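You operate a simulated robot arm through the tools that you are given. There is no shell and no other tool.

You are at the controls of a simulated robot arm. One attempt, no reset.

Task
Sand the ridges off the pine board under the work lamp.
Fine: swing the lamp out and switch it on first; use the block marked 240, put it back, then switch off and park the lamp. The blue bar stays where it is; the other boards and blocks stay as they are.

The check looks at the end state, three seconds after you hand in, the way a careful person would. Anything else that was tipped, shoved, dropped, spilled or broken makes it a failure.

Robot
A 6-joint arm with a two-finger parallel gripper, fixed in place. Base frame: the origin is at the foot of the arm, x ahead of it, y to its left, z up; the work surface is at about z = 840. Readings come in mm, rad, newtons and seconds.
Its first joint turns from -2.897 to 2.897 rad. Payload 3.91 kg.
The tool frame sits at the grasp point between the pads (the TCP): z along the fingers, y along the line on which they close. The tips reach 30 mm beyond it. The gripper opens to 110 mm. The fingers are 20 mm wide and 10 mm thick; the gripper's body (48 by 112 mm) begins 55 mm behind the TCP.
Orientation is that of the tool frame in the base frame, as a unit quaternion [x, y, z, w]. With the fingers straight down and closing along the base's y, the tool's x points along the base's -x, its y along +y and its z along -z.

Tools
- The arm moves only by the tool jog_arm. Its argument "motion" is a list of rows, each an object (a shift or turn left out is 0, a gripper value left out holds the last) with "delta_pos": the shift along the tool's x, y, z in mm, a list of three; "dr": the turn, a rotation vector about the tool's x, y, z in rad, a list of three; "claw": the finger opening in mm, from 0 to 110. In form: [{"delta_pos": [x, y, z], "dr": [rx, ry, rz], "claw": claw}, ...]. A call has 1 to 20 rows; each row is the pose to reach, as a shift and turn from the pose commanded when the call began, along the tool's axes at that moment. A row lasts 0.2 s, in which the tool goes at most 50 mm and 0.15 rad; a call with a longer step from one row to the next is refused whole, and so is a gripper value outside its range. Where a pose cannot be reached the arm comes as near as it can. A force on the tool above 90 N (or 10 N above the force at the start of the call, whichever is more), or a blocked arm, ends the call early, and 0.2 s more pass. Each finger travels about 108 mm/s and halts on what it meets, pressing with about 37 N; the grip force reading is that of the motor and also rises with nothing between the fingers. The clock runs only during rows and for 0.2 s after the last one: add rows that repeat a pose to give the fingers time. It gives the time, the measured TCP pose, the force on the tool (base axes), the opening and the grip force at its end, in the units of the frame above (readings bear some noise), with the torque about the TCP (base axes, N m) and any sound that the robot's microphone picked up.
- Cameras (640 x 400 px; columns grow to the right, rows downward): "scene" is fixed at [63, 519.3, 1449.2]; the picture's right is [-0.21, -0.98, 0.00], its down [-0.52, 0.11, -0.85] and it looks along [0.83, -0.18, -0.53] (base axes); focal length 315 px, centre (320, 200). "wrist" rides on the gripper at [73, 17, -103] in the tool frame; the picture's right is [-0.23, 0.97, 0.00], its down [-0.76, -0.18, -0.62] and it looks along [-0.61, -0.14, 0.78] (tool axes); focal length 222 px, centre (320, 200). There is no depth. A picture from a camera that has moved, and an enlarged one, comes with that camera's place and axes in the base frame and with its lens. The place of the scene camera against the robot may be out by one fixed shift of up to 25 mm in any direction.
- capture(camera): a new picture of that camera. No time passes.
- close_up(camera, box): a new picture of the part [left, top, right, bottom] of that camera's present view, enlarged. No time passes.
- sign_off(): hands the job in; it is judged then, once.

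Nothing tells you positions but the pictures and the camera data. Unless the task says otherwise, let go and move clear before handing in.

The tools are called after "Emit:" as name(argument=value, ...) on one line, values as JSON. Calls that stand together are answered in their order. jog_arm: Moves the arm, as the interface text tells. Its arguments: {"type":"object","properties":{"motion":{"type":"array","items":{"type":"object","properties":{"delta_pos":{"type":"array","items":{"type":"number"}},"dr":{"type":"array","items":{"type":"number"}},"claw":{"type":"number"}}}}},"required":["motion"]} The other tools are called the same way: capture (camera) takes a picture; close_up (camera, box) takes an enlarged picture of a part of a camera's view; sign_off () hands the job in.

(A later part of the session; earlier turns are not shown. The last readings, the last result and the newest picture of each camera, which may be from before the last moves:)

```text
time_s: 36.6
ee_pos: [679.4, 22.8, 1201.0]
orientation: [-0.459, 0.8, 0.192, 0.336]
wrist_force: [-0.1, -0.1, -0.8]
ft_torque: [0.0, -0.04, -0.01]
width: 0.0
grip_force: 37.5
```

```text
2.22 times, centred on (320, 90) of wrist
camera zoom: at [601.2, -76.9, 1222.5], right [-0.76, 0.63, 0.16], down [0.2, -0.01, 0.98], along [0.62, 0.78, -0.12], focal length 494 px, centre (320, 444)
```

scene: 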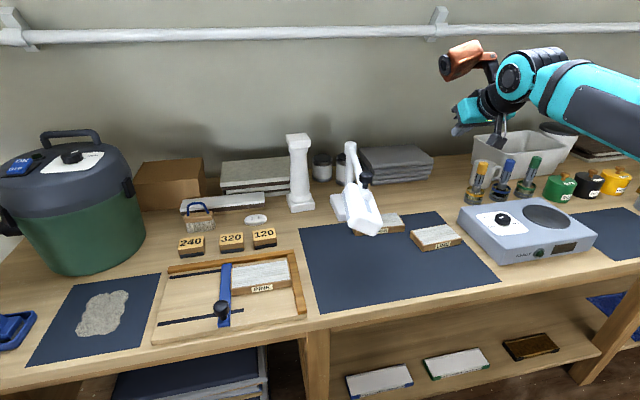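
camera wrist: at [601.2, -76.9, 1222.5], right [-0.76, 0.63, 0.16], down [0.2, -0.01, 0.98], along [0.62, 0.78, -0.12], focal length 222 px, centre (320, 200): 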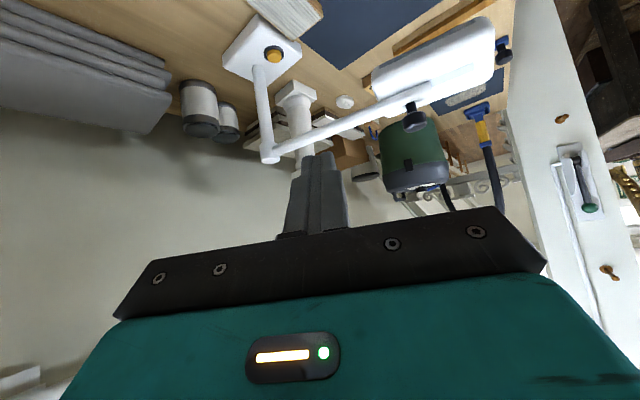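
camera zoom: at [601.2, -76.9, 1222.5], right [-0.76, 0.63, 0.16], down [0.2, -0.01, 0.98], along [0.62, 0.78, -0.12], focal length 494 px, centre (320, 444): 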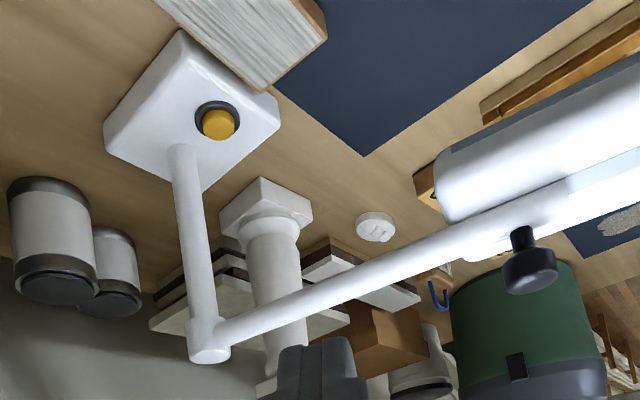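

Emit:
jog_arm(motion=[{"delta_pos": [0.8, -15.6, 40]}, {"delta_pos": [1.6, -31.2, 80]}, {"delta_pos": [2.4, -46.8, 120]}, {"delta_pos": [3.2, -62.4, 160]}, {"delta_pos": [4.1, -78, 203]}, {"delta_pos": [4.1, -78, 245]}, {"delta_pos": [4.1, -78, 285]}, {"delta_pos": [4.1, -78, 320]}, {"delta_pos": [4.1, -78, 345]}, {"delta_pos": [4.1, -78, 353]}, {"delta_pos": [4.1, -78, 353]}])

Emit:
capture(camera="wrist")

Emit:
close_up(camera="scene", box=[310, 130, 430, 230])

```text
time_s: 39.0
ee_pos: [872.5, 192.8, 954.1]
orientation: [-0.456, 0.801, 0.191, 0.338]
wrist_force: [13.4, -44.7, 39.7]
ft_torque: [6.49, 4.45, 2.83]
width: 0.0
grip_force: 37.2
```

```text
taken
camera wrist: at [793.9, 94.2, 975.0], right [-0.76, 0.63, 0.16], down [0.19, -0.02, 0.98], along [0.62, 0.77, -0.11], focal length 222 px, centre (320, 200)
```

wrist: 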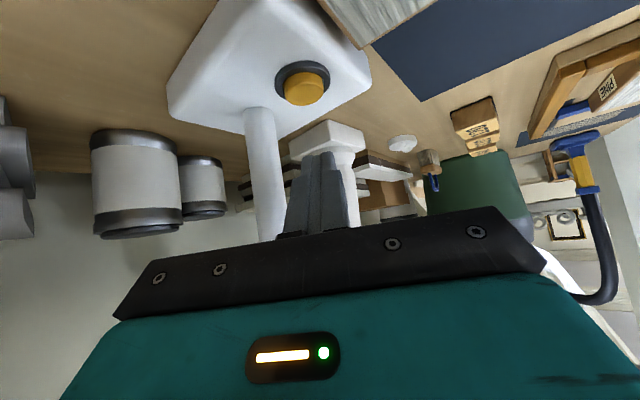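

```text
4.00 times, centred on (370, 180) of scene
camera zoom: at [63.0, 519.3, 1449.2], right [-0.21, -0.98, 0.0], down [-0.52, 0.11, -0.85], along [0.83, -0.18, -0.53], focal length 1259 px, centre (120, 280)
```

zoom: 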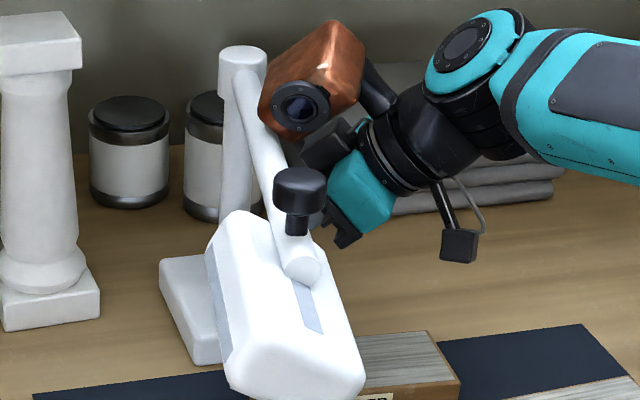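

The orange device on the wrist is touching the lamp arm, so I'll back off along the tool axis now and check the lamp.

Emit:
jog_arm(motion=[{"delta_pos": [0, 0, -20]}, {"delta_pos": [0, 0, -60]}, {"delta_pos": [0, 0, -100]}, {"delta_pos": [0, 0, -100]}])

Emit:
close_up(camera="scene", box=[310, 110, 450, 240])

Emit:
capture(camera="wrist")

```text
time_s: 40.0
ee_pos: [836.6, 134.5, 1021.4]
orientation: [-0.459, 0.8, 0.191, 0.335]
wrist_force: [0.6, -0.7, 0.2]
ft_torque: [0.01, -0.01, -0.02]
width: 0.2
grip_force: 37.0
```

```text
3.08 times, centred on (380, 175) of scene
camera zoom: at [63.0, 519.3, 1449.2], right [-0.21, -0.98, 0.0], down [-0.52, 0.11, -0.85], along [0.83, -0.18, -0.53], focal length 969 px, centre (135, 277)
```

zoom: 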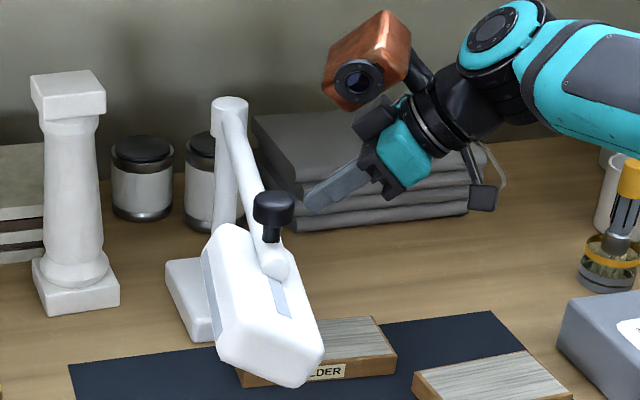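

```text
taken
camera wrist: at [759.1, 35.9, 1042.9], right [-0.76, 0.63, 0.16], down [0.2, -0.01, 0.98], along [0.62, 0.78, -0.12], focal length 222 px, centre (320, 200)
```

wrist: 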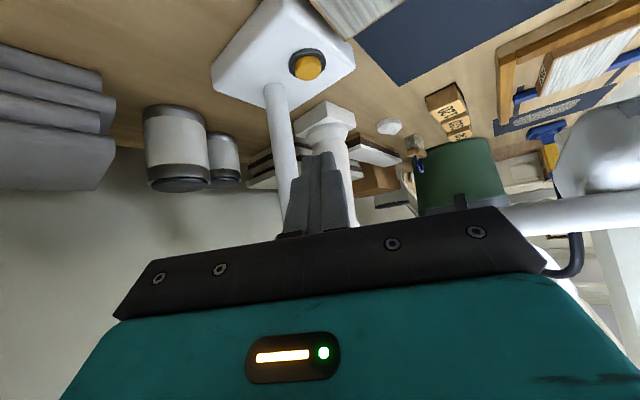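

The lamp didn't move. I'll back off a little more and roll the tool about 110° so the orange device points away from the lamp arm.

Emit:
jog_arm(motion=[{"delta_pos": [0, 0, -40]}, {"delta_pos": [0, 0, -40], "dr": [0, 0, 0.148]}, {"delta_pos": [0, 0, -40], "dr": [0, 0, 0.296]}, {"delta_pos": [0, 0, -40], "dr": [0, 0, 0.444]}, {"delta_pos": [0, 0, -40], "dr": [0, 0, 0.592]}, {"delta_pos": [0, 0, -40], "dr": [0, 0, 0.74]}, {"delta_pos": [0, 0, -40], "dr": [0, 0, 0.888]}, {"delta_pos": [0, 0, -40], "dr": [0, 0, 1.036]}, {"delta_pos": [0, 0, -40], "dr": [0, 0, 1.184]}, {"delta_pos": [0, 0, -40], "dr": [0, 0, 1.332]}, {"delta_pos": [0, 0, -40], "dr": [0, 0, 1.48]}, {"delta_pos": [0, 0, -40], "dr": [0, 0, 1.628]}, {"delta_pos": [0, 0, -40], "dr": [0, 0, 1.776]}, {"delta_pos": [0, 0, -40], "dr": [0, 0, 1.92]}, {"delta_pos": [0, 0, -40], "dr": [0, 0, 1.92]}])

Emit:
capture(camera="scene")

Emit:
capture(camera="wrist")

```text
time_s: 43.2
ee_pos: [823.2, 110.0, 1048.9]
orientation: [0.394, 0.834, 0.385, 0.035]
wrist_force: [-0.4, 0.0, -0.7]
ft_torque: [-0.01, 0.0, -0.01]
width: 0.1
grip_force: 36.9
```

```text
taken
```

scene: 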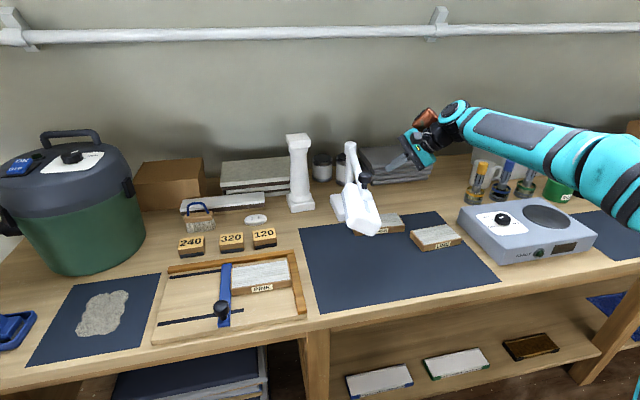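

```text
taken
camera wrist: at [745.7, 103.5, 1151.1], right [0.77, 0.23, 0.6], down [0.19, -0.97, 0.13], along [0.61, 0.01, -0.79], focal length 222 px, centre (320, 200)
```

wrist: 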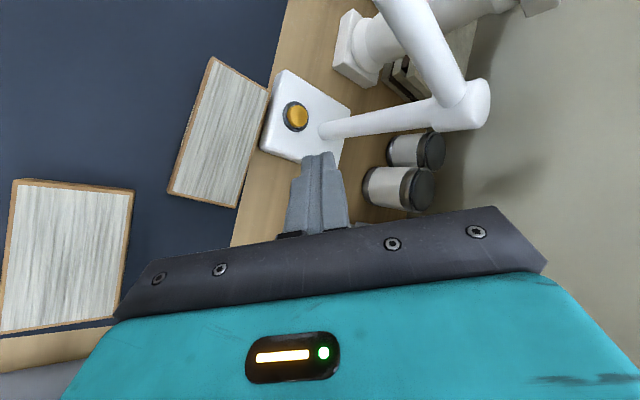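

Emit:
jog_arm(motion=[{"delta_pos": [0.3, -1, 40]}, {"delta_pos": [0.6, -2, 80]}, {"delta_pos": [0.9, -3, 115]}, {"delta_pos": [1.1, -4.2, 145]}, {"delta_pos": [1.1, -4.2, 145]}])

Emit:
capture(camera="wrist")

Emit:
close_up(camera="scene", box=[310, 110, 450, 240])

```text
time_s: 44.5
ee_pos: [872.7, 198.9, 943.8]
orientation: [0.394, 0.834, 0.386, 0.037]
wrist_force: [0.1, -0.6, -1.0]
ft_torque: [0.0, -0.01, 0.0]
width: 0.0
grip_force: 36.5
```

```text
taken
camera wrist: at [795.0, 191.1, 1045.6], right [0.77, 0.23, 0.6], down [0.19, -0.97, 0.13], along [0.61, 0.01, -0.79], focal length 222 px, centre (320, 200)
```

wrist: 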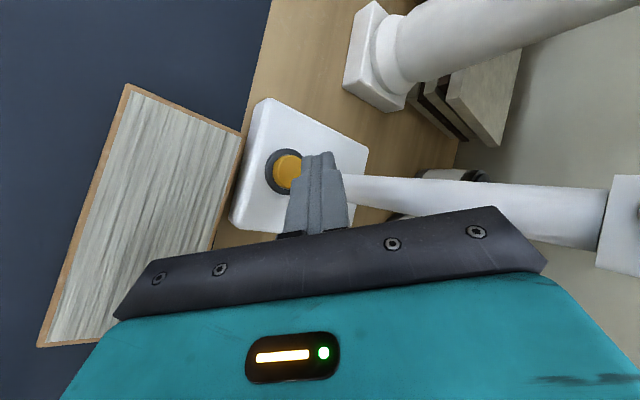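

```text
3.08 times, centred on (380, 175) of scene
camera zoom: at [63.0, 519.3, 1449.2], right [-0.21, -0.98, 0.0], down [-0.52, 0.11, -0.85], along [0.83, -0.18, -0.53], focal length 969 px, centre (135, 277)
```

zoom: 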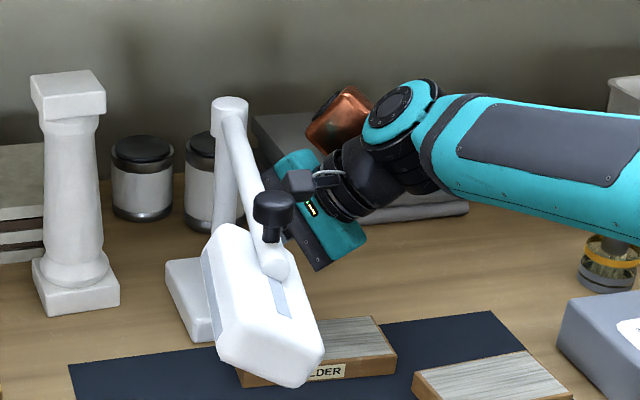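

Emit:
jog_arm(motion=[{"delta_pos": [-2.5, -6.7, 7]}, {"delta_pos": [-4.9, -13.4, 14]}, {"delta_pos": [-6.6, -18.1, 18.9]}, {"delta_pos": [-6.6, -18.1, 18.9]}])

Emit:
jog_arm(motion=[{"delta_pos": [-0.5, -1.3, 1.4]}, {"delta_pos": [-1, -2.7, 2.8]}])

Emit:
capture(camera="wrist")

```text
time_s: 45.5
ee_pos: [871.9, 197.3, 918.8]
orientation: [0.394, 0.834, 0.385, 0.035]
wrist_force: [-0.6, 0.2, -0.6]
ft_torque: [-0.03, -0.02, -0.02]
width: 0.0
grip_force: 37.3
```

```text
time_s: 46.0
ee_pos: [872.1, 198.9, 911.9]
orientation: [0.394, 0.834, 0.384, 0.035]
wrist_force: [0.2, -0.5, -0.1]
ft_torque: [0.02, 0.0, -0.01]
width: 0.0
grip_force: 37.2
```

```text
taken
camera wrist: at [794.9, 191.5, 1015.3], right [0.77, 0.23, 0.6], down [0.19, -0.97, 0.13], along [0.61, 0.01, -0.79], focal length 222 px, centre (320, 200)
```

wrist: 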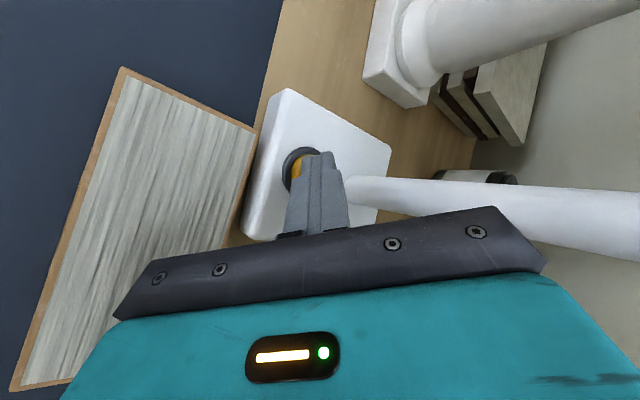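

Emit:
jog_arm(motion=[{"delta_pos": [-0.5, -1.3, 1.4]}, {"delta_pos": [-1, -2.7, 2.8]}])

Emit:
close_up(camera="wrist", box=[220, 80, 420, 240])

```text
time_s: 46.6
ee_pos: [872.1, 198.6, 909.9]
orientation: [0.393, 0.835, 0.385, 0.036]
wrist_force: [0.9, 0.9, 5.0]
ft_torque: [0.08, -0.07, -0.03]
width: 0.0
grip_force: 37.1
heard: click
```

```text
2.50 times, centred on (320, 160) of wrist
camera zoom: at [794.6, 191.3, 1011.6], right [0.77, 0.23, 0.6], down [0.19, -0.97, 0.13], along [0.61, 0.01, -0.79], focal length 555 px, centre (320, 300)
```

zoom: 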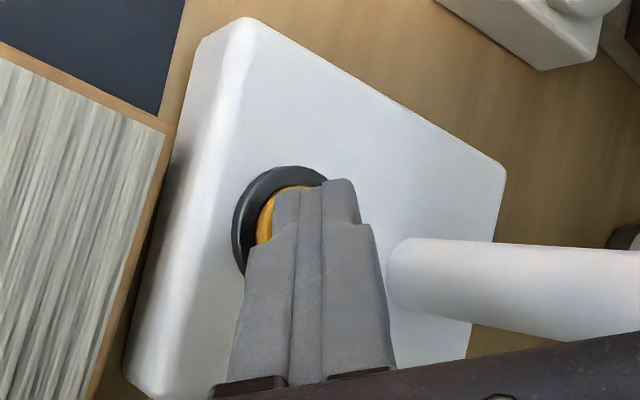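

A click was heard at about 5 N of force. I'll lift off and check whether the lamp is lit.

Emit:
jog_arm(motion=[{"delta_pos": [2.5, 6.7, -7]}, {"delta_pos": [6, 16, -17]}, {"delta_pos": [9.8, 26.8, -28]}, {"delta_pos": [9.8, 26.8, -28]}])

Emit:
capture(camera="scene")

Emit:
close_up(camera="scene", box=[310, 110, 450, 240])

```text
time_s: 47.6
ee_pos: [869.4, 197.8, 949.1]
orientation: [0.393, 0.834, 0.385, 0.036]
wrist_force: [-0.3, 0.0, 0.5]
ft_torque: [0.0, -0.03, 0.04]
width: 0.0
grip_force: 36.7
```

```text
taken
```

scene: 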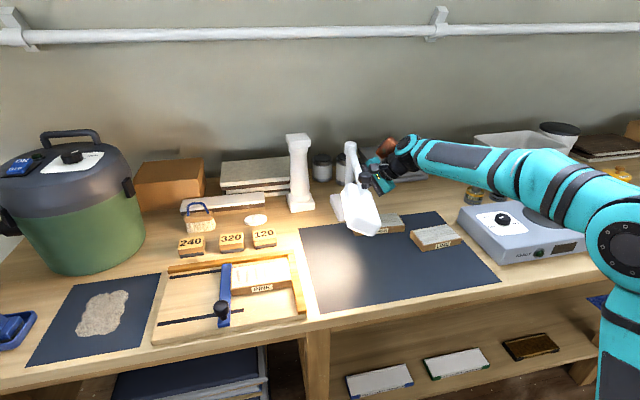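

```text
3.08 times, centred on (380, 175) of scene
camera zoom: at [63.0, 519.3, 1449.2], right [-0.21, -0.98, 0.0], down [-0.52, 0.11, -0.85], along [0.83, -0.18, -0.53], focal length 969 px, centre (135, 277)
```

zoom: 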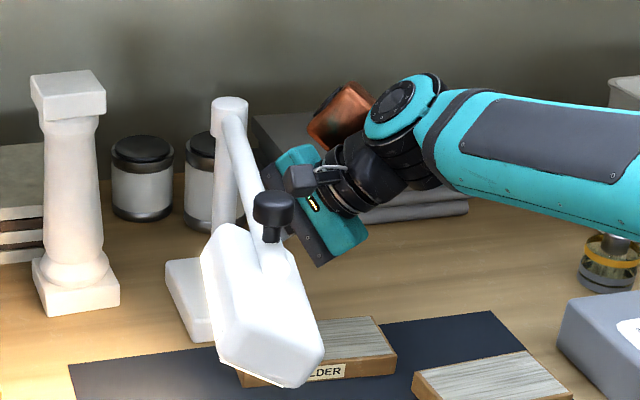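

The lamp is on and lights the jig. I'll retreat clear of it, unroll the tool and swing over to the 240 block.

Emit:
jog_arm(motion=[{"delta_pos": [0, 0, -45]}, {"delta_pos": [0, 0, -90]}, {"delta_pos": [0, 0, -135]}, {"delta_pos": [0, 0, -180]}, {"delta_pos": [18, -5, -223]}, {"delta_pos": [36, -10, -267]}, {"delta_pos": [55, -15, -310]}, {"delta_pos": [73, -20, -353]}, {"delta_pos": [73, -20, -353]}])

Emit:
jog_arm(motion=[{"dr": [0, 0, -0.148]}, {"dr": [0, 0, -0.296]}, {"dr": [0, 0, -0.444]}, {"dr": [0, 0, -0.592]}, {"dr": [0, 0, -0.74]}, {"dr": [0, 0, -0.888]}, {"dr": [0, 0, -1.036]}, {"dr": [0, 0, -1.184]}, {"dr": [0, 0, -1.332]}, {"dr": [0, 0, -1.48]}, {"dr": [0, 0, -1.628]}, {"dr": [0, 0, -1.776]}, {"dr": [0, 0, -1.92]}, {"dr": [0, 0, -1.92]}])

```text
time_s: 49.6
ee_pos: [681.7, 22.4, 1201.0]
orientation: [0.394, 0.834, 0.385, 0.035]
wrist_force: [0.3, -0.1, 0.4]
ft_torque: [-0.01, -0.01, 0.01]
width: 0.1
grip_force: 36.9
```

```text
time_s: 52.6
ee_pos: [680.7, 24.3, 1201.6]
orientation: [-0.458, 0.8, 0.191, 0.336]
wrist_force: [-1.0, -0.1, -0.1]
ft_torque: [0.0, 0.0, 0.02]
width: 0.0
grip_force: 36.5
```

Emit:
jog_arm(motion=[{"delta_pos": [0, 13, -10.7], "dr": [0.0934, 0, 0.0918]}, {"delta_pos": [0, 26, -21.4], "dr": [0.1868, 0, 0.1835]}, {"delta_pos": [0, 39, -32], "dr": [0.28, 0, 0.2753]}, {"delta_pos": [0, 52, -42.7], "dr": [0.3735, 0, 0.367]}, {"delta_pos": [0, 65, -53.4], "dr": [0.467, 0, 0.4588]}, {"delta_pos": [0, 78, -64], "dr": [0.56, 0, 0.5505]}, {"delta_pos": [0, 91, -74.8], "dr": [0.6536, 0, 0.6423]}, {"delta_pos": [0, 104, -85.5], "dr": [0.747, 0, 0.734]}, {"delta_pos": [0, 104, -85.5], "dr": [0.747, 0, 0.734]}])

```text
time_s: 54.6
ee_pos: [560.4, 23.1, 1261.4]
orientation: [0.005, 0.922, -0.002, 0.386]
wrist_force: [0.3, -0.5, -0.4]
ft_torque: [-0.01, 0.02, -0.02]
width: 0.3
grip_force: 37.2
```

Emit:
jog_arm(motion=[{"delta_pos": [6, 45, -3.6], "dr": [0, 0.02, 0]}, {"delta_pos": [12, 90, -7], "dr": [0, 0.04, 0]}, {"delta_pos": [18, 135, -11], "dr": [0, 0.06, 0]}, {"delta_pos": [23, 180, -14], "dr": [0, 0.08, 0]}, {"delta_pos": [29, 225, -18], "dr": [0, 0.095, 0]}, {"delta_pos": [35, 270, -21], "dr": [0, 0.095, 0]}, {"delta_pos": [41, 315, -25], "dr": [0, 0.095, 0]}, {"delta_pos": [47, 360, -29], "dr": [0, 0.095, 0]}, {"delta_pos": [53, 405, -32], "dr": [0, 0.095, 0]}, {"delta_pos": [59, 450, -36], "dr": [0, 0.095, 0]}, {"delta_pos": [65, 495, -40], "dr": [0, 0.095, 0], "claw": 50}, {"delta_pos": [70, 537, -43], "dr": [0, 0.095, 0], "claw": 94}, {"delta_pos": [70, 537, -43], "dr": [0, 0.095, 0], "claw": 94}, {"delta_pos": [70, 537, -43], "dr": [0, 0.095, 0], "claw": 94}])

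Emit:
capture(camera="wrist")

Emit:
capture(camera="scene")

```text
time_s: 57.6
ee_pos: [484.0, 561.0, 1243.5]
orientation: [0.004, 0.94, -0.002, 0.342]
wrist_force: [-0.1, 0.3, 0.0]
ft_torque: [0.01, 0.02, 0.0]
width: 94.0
grip_force: 0.0
```

```text
taken
camera wrist: at [362.0, 578.0, 1275.8], right [0.18, 0.97, 0.14], down [0.18, -0.18, 0.97], along [0.97, -0.15, -0.21], focal length 222 px, centre (320, 200)
```

wrist: 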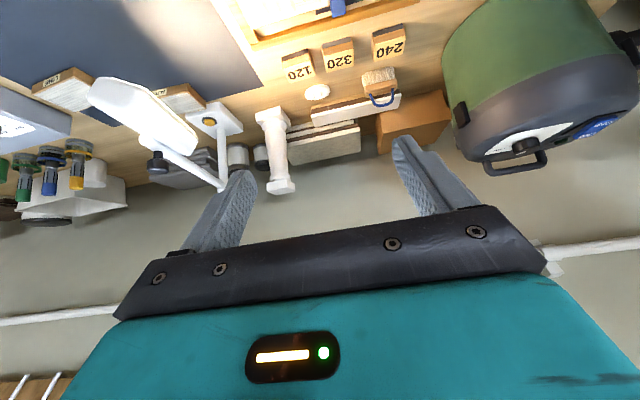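

```text
taken
```

scene: 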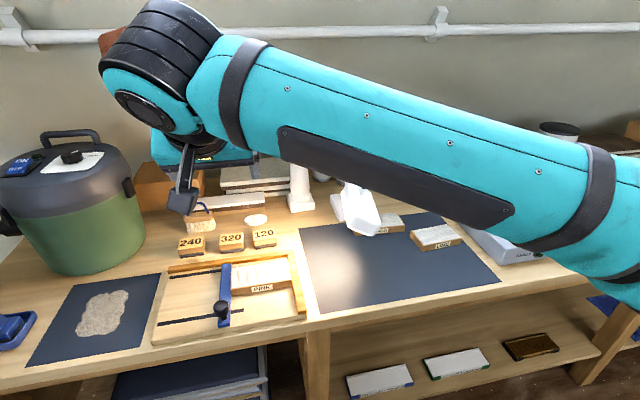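

Emit:
close_up(camera="wrist", box=[270, 0, 430, 110])

Emit:
close_up(camera="scene", box=[165, 190, 325, 320])

```text
3.64 times, centred on (350, 55) of wrist
camera zoom: at [362.0, 578.0, 1275.8], right [0.18, 0.97, 0.14], down [0.18, -0.18, 0.97], along [0.97, -0.15, -0.21], focal length 808 px, centre (211, 727)
```

zoom: 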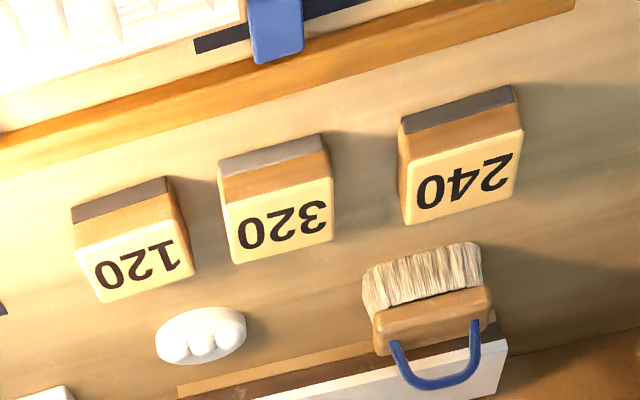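

```text
3.08 times, centred on (245, 255) of scene
camera zoom: at [63.0, 519.3, 1449.2], right [-0.21, -0.98, 0.0], down [-0.52, 0.11, -0.85], along [0.83, -0.18, -0.53], focal length 969 px, centre (551, 31)
```

zoom: 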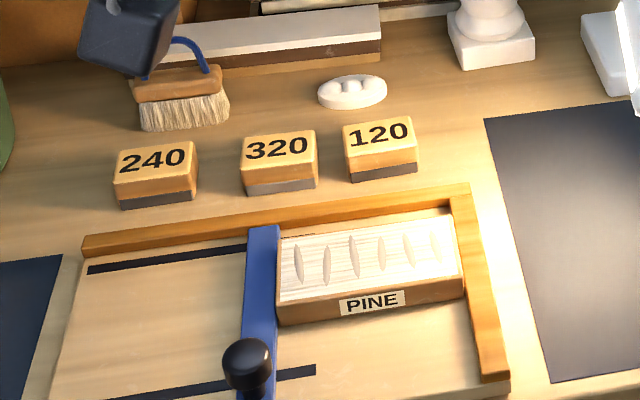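

Under the lamp the pine board shows six lens-shaped ridges running across it. I'll move to a pre-grasp point behind block 240, along the tool axis.

Emit:
jog_arm(motion=[{"delta_pos": [0, 16, 39]}, {"delta_pos": [0, 31, 78]}, {"delta_pos": [0, 47, 118]}, {"delta_pos": [-1, 63, 157]}, {"delta_pos": [-1, 78, 196]}, {"delta_pos": [-1, 94, 235]}, {"delta_pos": [-1, 110, 275]}, {"delta_pos": [-1.5, 125, 314]}, {"delta_pos": [-1.7, 141, 353]}, {"delta_pos": [-1.7, 156.8, 392]}, {"delta_pos": [-1.7, 156.8, 392]}])

Emit:
capture(camera="wrist")

Emit:
capture(camera="scene")

```text
time_s: 60.0
ee_pos: [740.1, 715.4, 943.7]
orientation: [0.004, 0.94, -0.003, 0.342]
wrist_force: [0.5, -0.6, 0.4]
ft_torque: [-0.01, -0.02, 0.02]
width: 94.0
grip_force: 0.1
```

```text
taken
camera wrist: at [617.5, 733.9, 977.1], right [0.18, 0.97, 0.14], down [0.18, -0.18, 0.97], along [0.97, -0.15, -0.21], focal length 222 px, centre (320, 200)
```

wrist: 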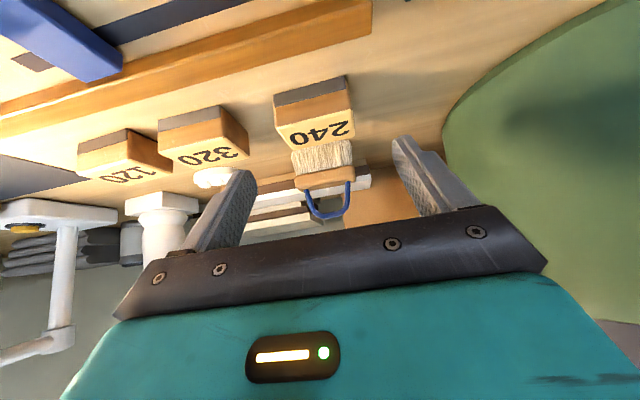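

```text
taken
```

scene: 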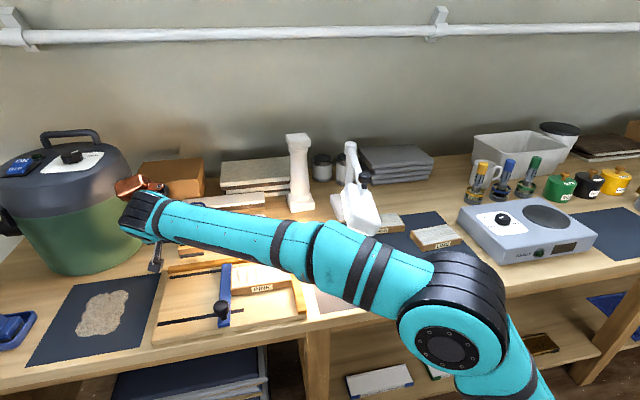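

Emit:
close_up(camera="scene", box=[80, 140, 260, 290])

Emit:
close_up(camera="wrist", box=[180, 40, 460, 220])

```text
2.67 times, centred on (170, 215) of scene
camera zoom: at [63.0, 519.3, 1449.2], right [-0.21, -0.98, 0.0], down [-0.52, 0.11, -0.85], along [0.83, -0.18, -0.53], focal length 840 px, centre (720, 160)
```

zoom: 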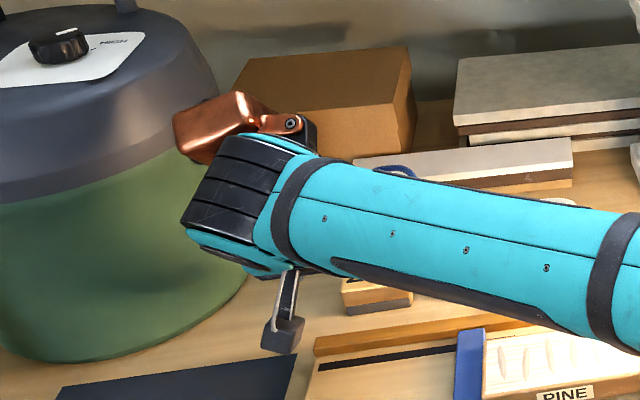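

```text
2.22 times, centred on (320, 130) of wrist
camera zoom: at [617.5, 733.9, 977.1], right [0.18, 0.97, 0.14], down [0.18, -0.18, 0.97], along [0.97, -0.15, -0.21], focal length 494 px, centre (320, 356)
```

zoom: 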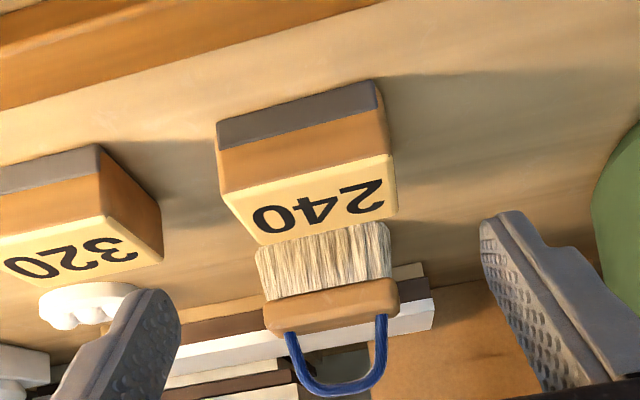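

Emit:
jog_arm(motion=[{"delta_pos": [0.2, -1.9, 25]}, {"delta_pos": [0.4, -1.9, 45]}, {"delta_pos": [0.5, -1.9, 60]}, {"delta_pos": [0.5, -1.9, 70]}, {"delta_pos": [0.6, -1.9, 78]}, {"delta_pos": [0.6, -1.9, 78]}])

Emit:
capture(camera="wrist")

```text
time_s: 61.5
ee_pos: [790.7, 713.9, 882.6]
orientation: [0.004, 0.939, -0.002, 0.343]
wrist_force: [-0.2, 0.2, 0.4]
ft_torque: [-0.02, 0.02, 0.03]
width: 94.1
grip_force: 0.0
```

```text
taken
camera wrist: at [668.2, 731.6, 914.9], right [0.18, 0.97, 0.14], down [0.18, -0.18, 0.97], along [0.97, -0.15, -0.21], focal length 222 px, centre (320, 200)
```

wrist: 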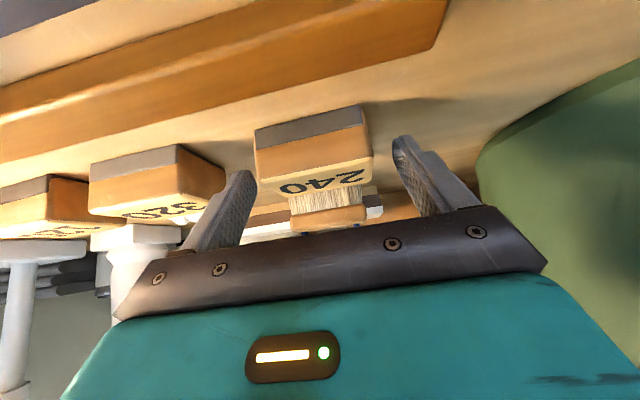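

Emit:
jog_arm(motion=[{"delta_pos": [0, -0.5, 5]}, {"delta_pos": [0, -0.5, 10]}, {"delta_pos": [0, -0.5, 10]}])

Emit:
jog_arm(motion=[{"claw": 84}, {"claw": 76}, {"claw": 70}, {"claw": 66}, {"claw": 60}, {"claw": 60}, {"claw": 60}])

Emit:
capture(camera="wrist")

```text
time_s: 62.2
ee_pos: [795.2, 712.1, 875.6]
orientation: [0.003, 0.939, -0.001, 0.343]
wrist_force: [-0.4, 1.2, 0.4]
ft_torque: [0.0, -0.01, 0.0]
width: 94.0
grip_force: 0.2
```

```text
time_s: 63.9
ee_pos: [795.6, 713.3, 874.3]
orientation: [0.004, 0.939, -0.003, 0.343]
wrist_force: [0.4, 1.0, 0.7]
ft_torque: [-0.05, -0.02, 0.02]
width: 67.1
grip_force: 37.4
```

```text
taken
camera wrist: at [674.2, 731.4, 907.2], right [0.18, 0.97, 0.14], down [0.18, -0.18, 0.97], along [0.97, -0.15, -0.21], focal length 222 px, centre (320, 200)
```

wrist: 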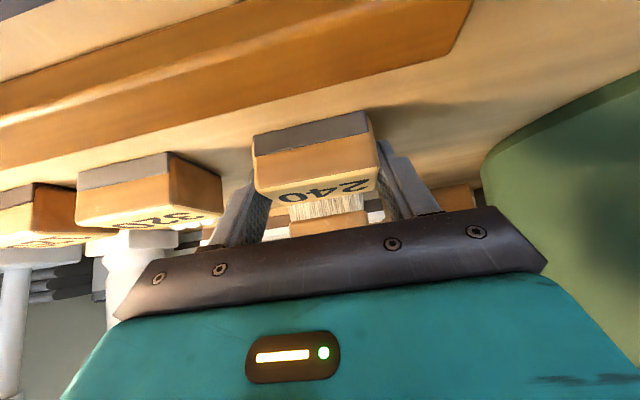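

Block 240 is gripped at 67 mm wide. I'll lift it a little, back off along the approach, and carry it over the pine board.

Emit:
jog_arm(motion=[{"delta_pos": [-3.2, 0, -3.8]}, {"delta_pos": [-9.6, 0, -11.5]}, {"delta_pos": [-9.6, 0, -45]}, {"delta_pos": [-9.6, 0, -80]}, {"delta_pos": [-9.6, 0, -111.5]}, {"delta_pos": [5, -36, -123]}, {"delta_pos": [20, -72, -135]}, {"delta_pos": [35, -109, -147]}, {"delta_pos": [50, -146, -160]}, {"delta_pos": [65, -182.4, -172]}, {"delta_pos": [65, -182.4, -172]}])

Emit:
capture(camera="wrist")

Emit:
capture(camera="scene")

```text
time_s: 66.2
ee_pos: [635.2, 534.7, 965.0]
orientation: [0.004, 0.939, -0.002, 0.343]
wrist_force: [-0.9, -0.3, 0.9]
ft_torque: [0.01, 0.02, 0.01]
width: 59.8
grip_force: 0.0
```

```text
taken
camera wrist: at [512.3, 553.1, 997.1], right [0.18, 0.97, 0.14], down [0.18, -0.18, 0.97], along [0.97, -0.15, -0.21], focal length 222 px, centre (320, 200)
```

wrist: 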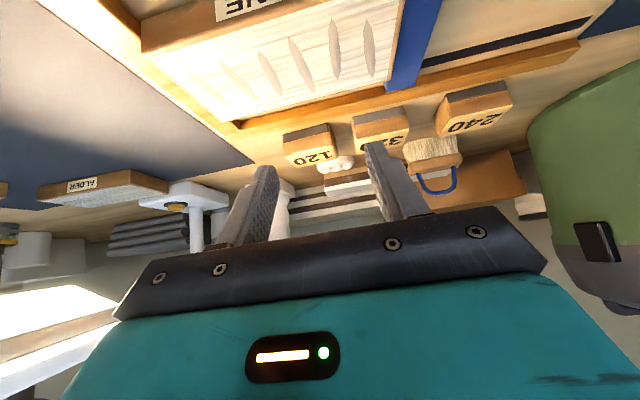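

```text
taken
```

scene: 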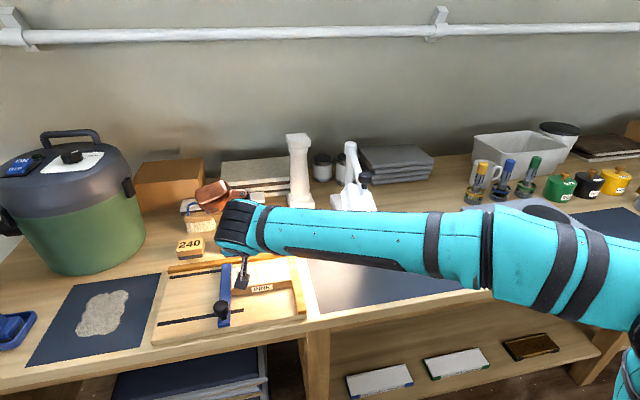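

Emit:
close_up(camera="wrist", box=[260, 0, 560, 200])

Emit:
close_up(camera="scene", box=[160, 200, 320, 320])

```text
2.00 times, centred on (410, 100) of wrist
camera zoom: at [512.3, 553.1, 997.1], right [0.18, 0.97, 0.14], down [0.18, -0.18, 0.97], along [0.97, -0.15, -0.21], focal length 444 px, centre (140, 400)
```

zoom: 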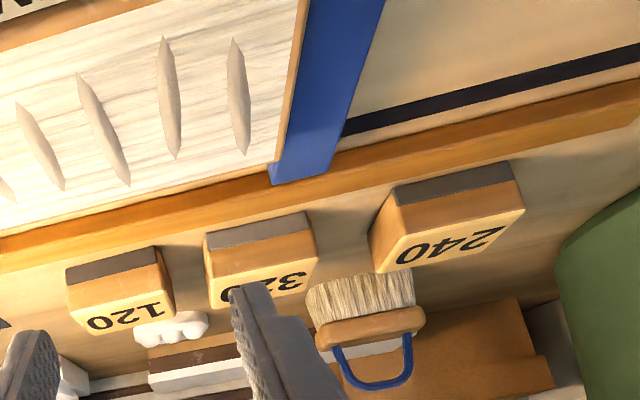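

```text
3.33 times, centred on (240, 260) of scene
camera zoom: at [63.0, 519.3, 1449.2], right [-0.21, -0.98, 0.0], down [-0.52, 0.11, -0.85], along [0.83, -0.18, -0.53], focal length 1049 px, centre (587, 0)
```

zoom: 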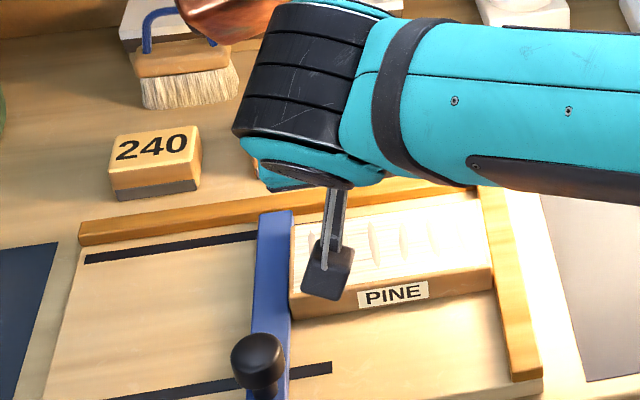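

The block slipped out and is sitting upright, slightly moved from its spot. I'll look closely to relocate it before re-gripping.

Emit:
close_up(camera="wrist", box=[430, 65, 530, 140])

Emit:
close_up(camera="scene", box=[165, 225, 225, 270])

```text
5.33 times, centred on (480, 102) of wrist
camera zoom: at [512.3, 553.1, 997.1], right [0.18, 0.97, 0.14], down [0.18, -0.18, 0.97], along [0.97, -0.15, -0.21], focal length 1185 px, centre (-533, 720)
```

zoom: 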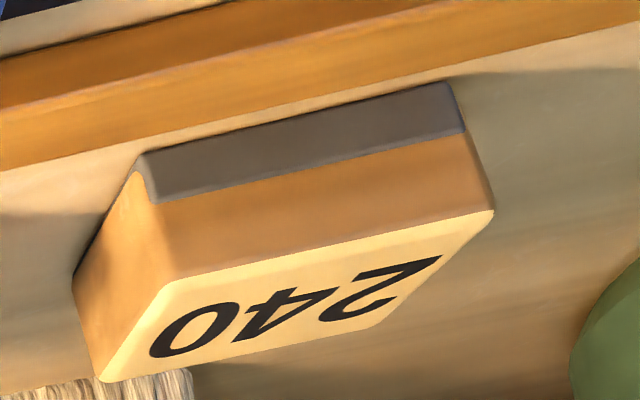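

```text
8.89 times, centred on (195, 248) of scene
camera zoom: at [63.0, 519.3, 1449.2], right [-0.21, -0.98, 0.0], down [-0.52, 0.11, -0.85], along [0.83, -0.18, -0.53], focal length 2798 px, centre (1431, -222)
```

zoom: 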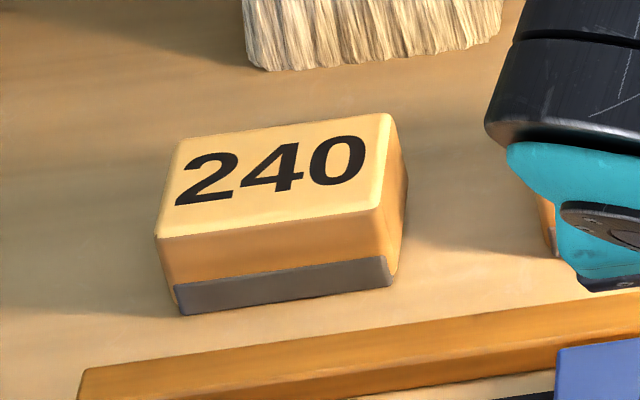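

Emit:
jog_arm(motion=[{"delta_pos": [-6, 20, 7], "claw": 80}, {"delta_pos": [-14, 45, 17], "claw": 94}, {"delta_pos": [-28, 85, 33], "claw": 94}, {"delta_pos": [-42, 125, 49], "claw": 94}, {"delta_pos": [-54, 160, 63], "claw": 94}, {"delta_pos": [-61.3, 185.4, 72.6], "claw": 94}, {"delta_pos": [-61.3, 185.4, 72.6], "claw": 94}])

Emit:
close_up(camera="wrist", box=[220, 40, 440, 180])

```text
time_s: 67.8
ee_pos: [730.7, 718.4, 947.7]
orientation: [0.003, 0.939, -0.002, 0.343]
wrist_force: [-0.6, -0.2, 0.4]
ft_torque: [0.02, -0.04, -0.03]
width: 94.1
grip_force: 0.1
```

```text
2.86 times, centred on (330, 110) of wrist
camera zoom: at [608.5, 736.6, 981.6], right [0.18, 0.97, 0.14], down [0.18, -0.18, 0.97], along [0.97, -0.15, -0.21], focal length 635 px, centre (291, 457)
```

zoom: 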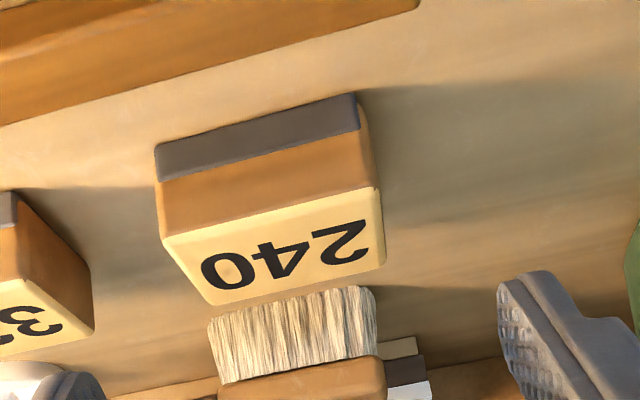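

Emit:
jog_arm(motion=[{"delta_pos": [0.6, -3, 30]}, {"delta_pos": [1.2, -3, 55]}, {"delta_pos": [1.7, -3, 75]}, {"delta_pos": [2, -3, 88]}, {"delta_pos": [2.2, -3, 97]}, {"delta_pos": [2.2, -3, 97]}])

Emit:
close_up(camera="wrist", box=[200, 80, 440, 240])

```text
time_s: 69.2
ee_pos: [791.2, 712.5, 872.8]
orientation: [0.004, 0.939, -0.003, 0.343]
wrist_force: [0.7, -0.7, 0.7]
ft_torque: [-0.02, -0.01, -0.04]
width: 94.3
grip_force: 0.1
```

```text
2.50 times, centred on (320, 160) of wrist
camera zoom: at [669.0, 731.5, 905.1], right [0.18, 0.97, 0.14], down [0.18, -0.18, 0.97], along [0.97, -0.15, -0.21], focal length 555 px, centre (320, 300)
```

zoom: 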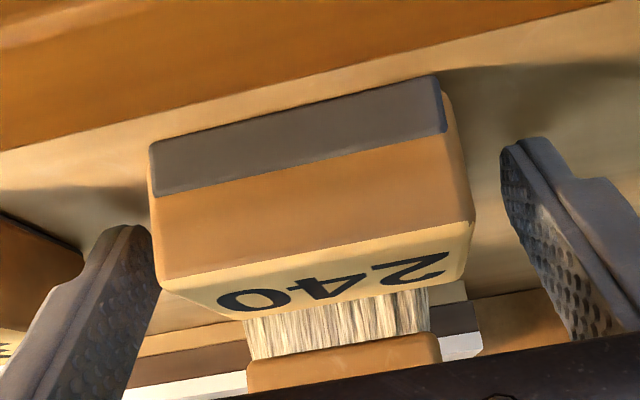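

Emit:
jog_arm(motion=[{"delta_pos": [0, 1.5, 0], "claw": 84}, {"delta_pos": [0, 1.5, 0], "claw": 76}, {"delta_pos": [0, 1.5, 0], "claw": 70}, {"delta_pos": [0, 1.5, 0], "claw": 60}, {"delta_pos": [0, 1.5, 0], "claw": 45}, {"delta_pos": [0, 1.5, 0], "claw": 45}, {"delta_pos": [0, 1.5, 0], "claw": 45}])

Emit:
jog_arm(motion=[{"delta_pos": [-0.6, 0, -0.8]}, {"delta_pos": [-1.3, 0, -1.5]}, {"delta_pos": [-1.9, 0, -2.3]}, {"delta_pos": [-2.6, 0, -3.1]}, {"delta_pos": [-2.6, 0, -3.1]}])

Emit:
close_up(camera="wrist", box=[200, 80, 440, 240])

```text
time_s: 70.8
ee_pos: [791.2, 714.5, 873.8]
orientation: [0.004, 0.939, -0.002, 0.343]
wrist_force: [-0.9, 0.3, 0.1]
ft_torque: [0.04, -0.03, -0.03]
width: 67.2
grip_force: 37.2
```

```text
time_s: 72.0
ee_pos: [790.2, 715.0, 877.5]
orientation: [0.004, 0.939, -0.003, 0.343]
wrist_force: [0.9, -0.3, -0.5]
ft_torque: [-0.02, 0.04, 0.01]
width: 67.4
grip_force: 36.6
```

```text
2.50 times, centred on (320, 160) of wrist
camera zoom: at [667.8, 733.0, 909.7], right [0.18, 0.97, 0.14], down [0.18, -0.18, 0.97], along [0.97, -0.15, -0.21], focal length 555 px, centre (320, 300)
```

zoom: 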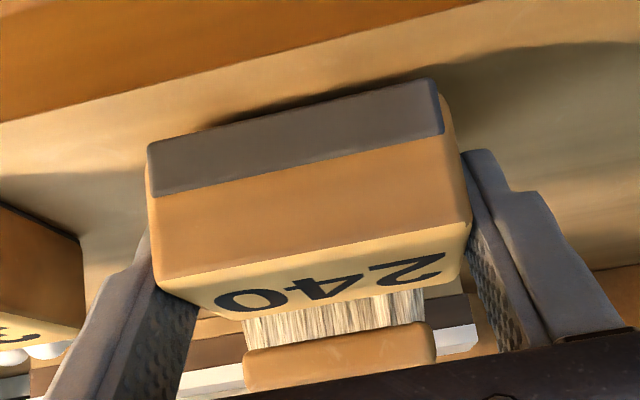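

It's holding after a 4 mm lift. I'll continue slowly, checking the opening as I go.

Emit:
jog_arm(motion=[{"delta_pos": [-1.9, 0, -2.3]}, {"delta_pos": [-3.9, 0, -4.6]}, {"delta_pos": [-5.8, 0, -6.9]}, {"delta_pos": [-7.7, 0, -9.2]}, {"delta_pos": [-9.6, 0, -11.5]}, {"delta_pos": [-9.6, 0, -11.5]}])

Emit:
jog_arm(motion=[{"delta_pos": [0, 0, -3]}, {"delta_pos": [0, 0, -9]}, {"delta_pos": [0, 0, -17]}, {"delta_pos": [0, 0, -25]}, {"delta_pos": [0, 0, -33]}, {"delta_pos": [0, 0, -38]}, {"delta_pos": [0, 0, -40]}])

Emit:
capture(camera="wrist")

```text
time_s: 73.5
ee_pos: [791.1, 714.6, 892.8]
orientation: [0.003, 0.939, -0.002, 0.343]
wrist_force: [-0.6, 0.3, -0.1]
ft_torque: [0.01, 0.01, -0.02]
width: 67.3
grip_force: 37.3
```

```text
time_s: 75.0
ee_pos: [764.3, 714.3, 923.7]
orientation: [0.004, 0.94, -0.002, 0.342]
wrist_force: [0.3, 0.8, -0.1]
ft_torque: [-0.01, 0.01, 0.02]
width: 67.1
grip_force: 37.8
```

```text
taken
camera wrist: at [642.8, 733.2, 955.4], right [0.18, 0.97, 0.14], down [0.18, -0.18, 0.97], along [0.97, -0.15, -0.21], focal length 222 px, centre (320, 200)
```

wrist: 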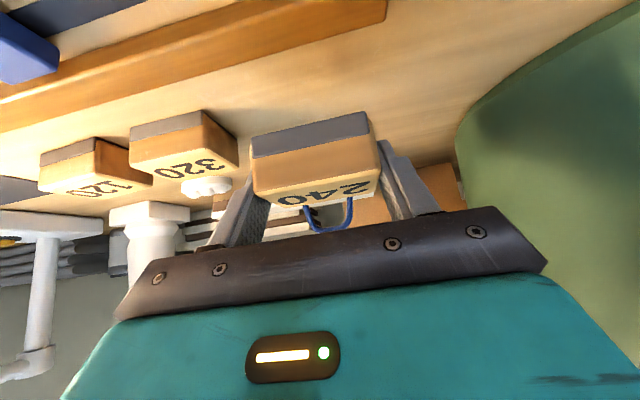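

Emit:
close_up(camera="scene", box=[260, 250, 320, 320])

Emit:
close_up(camera="scene", box=[205, 250, 265, 330])

```text
5.71 times, centred on (290, 285) of scene
camera zoom: at [63.0, 519.3, 1449.2], right [-0.21, -0.98, 0.0], down [-0.52, 0.11, -0.85], along [0.83, -0.18, -0.53], focal length 1799 px, centre (491, -286)
```

zoom: 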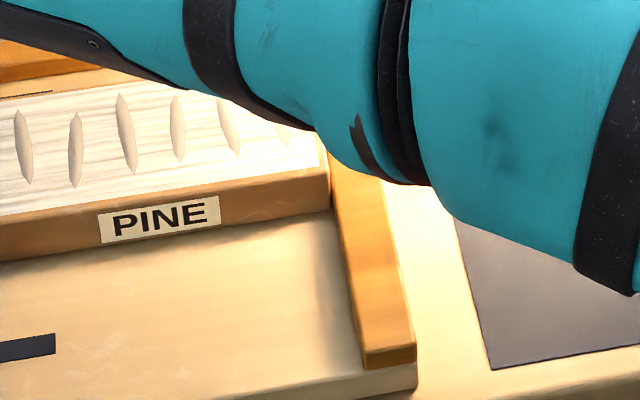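

```text
5.00 times, centred on (235, 290) of scene
camera zoom: at [63.0, 519.3, 1449.2], right [-0.21, -0.98, 0.0], down [-0.52, 0.11, -0.85], along [0.83, -0.18, -0.53], focal length 1574 px, centre (745, -250)
```

zoom: 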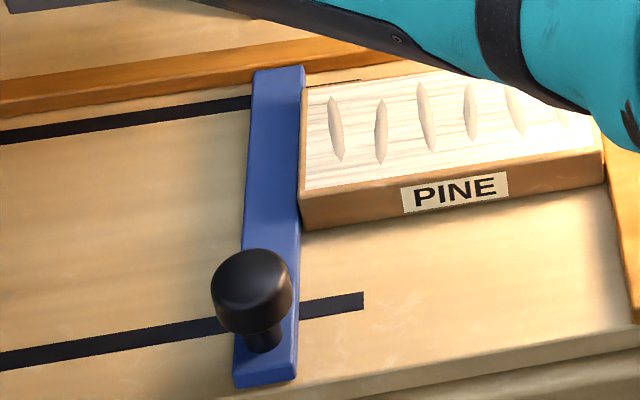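

Emit:
jog_arm(motion=[{"delta_pos": [2, -4, -2]}, {"delta_pos": [8, -14, -8]}, {"delta_pos": [16, -29, -16]}, {"delta_pos": [24, -44, -24]}, {"delta_pos": [32, -59, -32]}, {"delta_pos": [41, -75, -41]}, {"delta_pos": [50, -91, -50]}, {"delta_pos": [58, -106, -58]}, {"delta_pos": [66, -121, -66]}, {"delta_pos": [74, -136, -74]}, {"delta_pos": [82, -151, -82]}, {"delta_pos": [90, -165, -89]}, {"delta_pos": [96, -176, -95]}, {"delta_pos": [100, -183.3, -99.3]}, {"delta_pos": [100, -183.3, -99.3]}])

Emit:
capture(camera="wrist")

Emit:
close_up(camera="scene", box=[205, 220, 325, 330])

```text
time_s: 78.2
ee_pos: [622.4, 534.2, 933.7]
orientation: [0.004, 0.94, -0.002, 0.343]
wrist_force: [-0.1, -0.4, -1.3]
ft_torque: [-0.05, 0.02, -0.01]
width: 67.2
grip_force: 36.8
```

```text
taken
camera wrist: at [500.2, 551.1, 966.9], right [0.18, 0.97, 0.15], down [0.18, -0.18, 0.97], along [0.97, -0.15, -0.21], focal length 222 px, centre (320, 200)
```

wrist: 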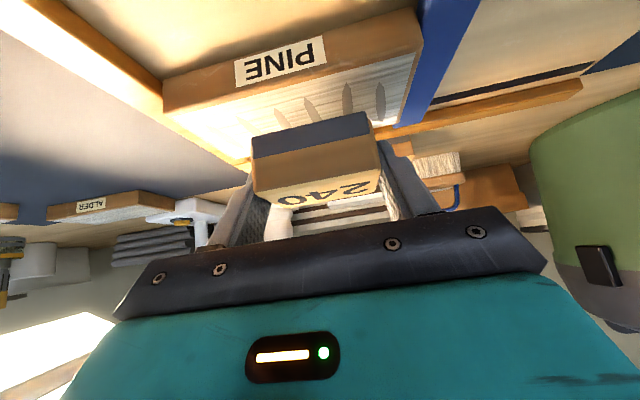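

```text
3.64 times, centred on (265, 275) of scene
camera zoom: at [63.0, 519.3, 1449.2], right [-0.21, -0.98, 0.0], down [-0.52, 0.11, -0.85], along [0.83, -0.18, -0.53], focal length 1145 px, centre (520, -73)
```

zoom: 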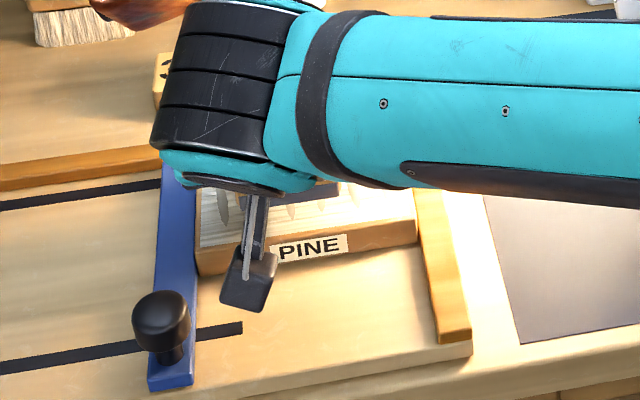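

Emit:
close_up(camera="wrist", box=[140, 0, 460, 200])

```text
2.00 times, centred on (300, 100) of wrist
camera zoom: at [500.2, 551.1, 966.9], right [0.18, 0.97, 0.15], down [0.18, -0.18, 0.97], along [0.97, -0.15, -0.21], focal length 444 px, centre (360, 400)
```

zoom: 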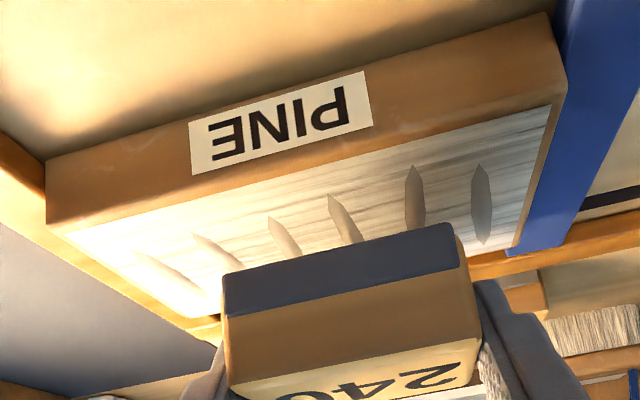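

The board is about 160 × 77 mm, with its centre near (643, 523) and top near z 870. I'll lower the block toward its middle and feel for contact.

Emit:
jog_arm(motion=[{"delta_pos": [2, -3, 6]}, {"delta_pos": [4.5, -6, 12]}, {"delta_pos": [7, -9, 18]}, {"delta_pos": [8.6, -11, 23.7]}, {"delta_pos": [8.6, -11, 23.7]}])

Emit:
jog_arm(motion=[{"delta_pos": [0.64, 0, 0.77]}, {"delta_pos": [1.3, 0, 1.5]}, {"delta_pos": [1.9, 0, 2.3]}, {"delta_pos": [1.9, 0, 2.3]}])

Emit:
jog_arm(motion=[{"delta_pos": [0.64, 0, 0.77]}, {"delta_pos": [1.3, 0, 1.5]}, {"delta_pos": [1.3, 0, 1.5]}])

Emit:
close_up(camera="wrist", box=[140, 0, 460, 200])

```text
time_s: 79.5
ee_pos: [631.0, 522.1, 911.2]
orientation: [0.004, 0.939, -0.002, 0.344]
wrist_force: [-0.6, 3.0, 18.7]
ft_torque: [0.16, 0.07, 0.03]
width: 67.3
grip_force: 37.5
```

```text
time_s: 80.5
ee_pos: [631.5, 521.5, 909.9]
orientation: [0.004, 0.939, -0.001, 0.343]
wrist_force: [-2.0, 4.8, 39.1]
ft_torque: [0.15, -0.23, 0.06]
width: 67.2
grip_force: 36.6
```

```text
time_s: 81.2
ee_pos: [630.3, 520.5, 909.0]
orientation: [0.005, 0.939, -0.001, 0.344]
wrist_force: [1.8, 4.5, 64.4]
ft_torque: [-0.2, -0.44, 0.2]
width: 67.3
grip_force: 37.6
```

```text
2.00 times, centred on (300, 100) of wrist
camera zoom: at [508.0, 539.3, 941.2], right [0.18, 0.97, 0.15], down [0.18, -0.18, 0.97], along [0.97, -0.15, -0.2], focal length 444 px, centre (360, 400)
```

zoom: 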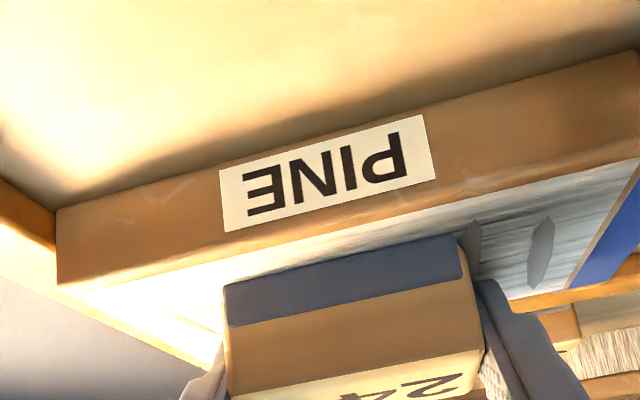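

Emit:
jog_arm(motion=[{"delta_pos": [-1.5, 0, -1.8]}, {"delta_pos": [-3.1, 0, -3.7]}, {"delta_pos": [-3.1, 0, -3.7]}])

```text
time_s: 82.0
ee_pos: [631.0, 521.6, 908.9]
orientation: [0.004, 0.94, -0.003, 0.342]
wrist_force: [0.6, 1.0, 24.8]
ft_torque: [0.59, -0.39, -0.1]
width: 67.0
grip_force: 37.0
```

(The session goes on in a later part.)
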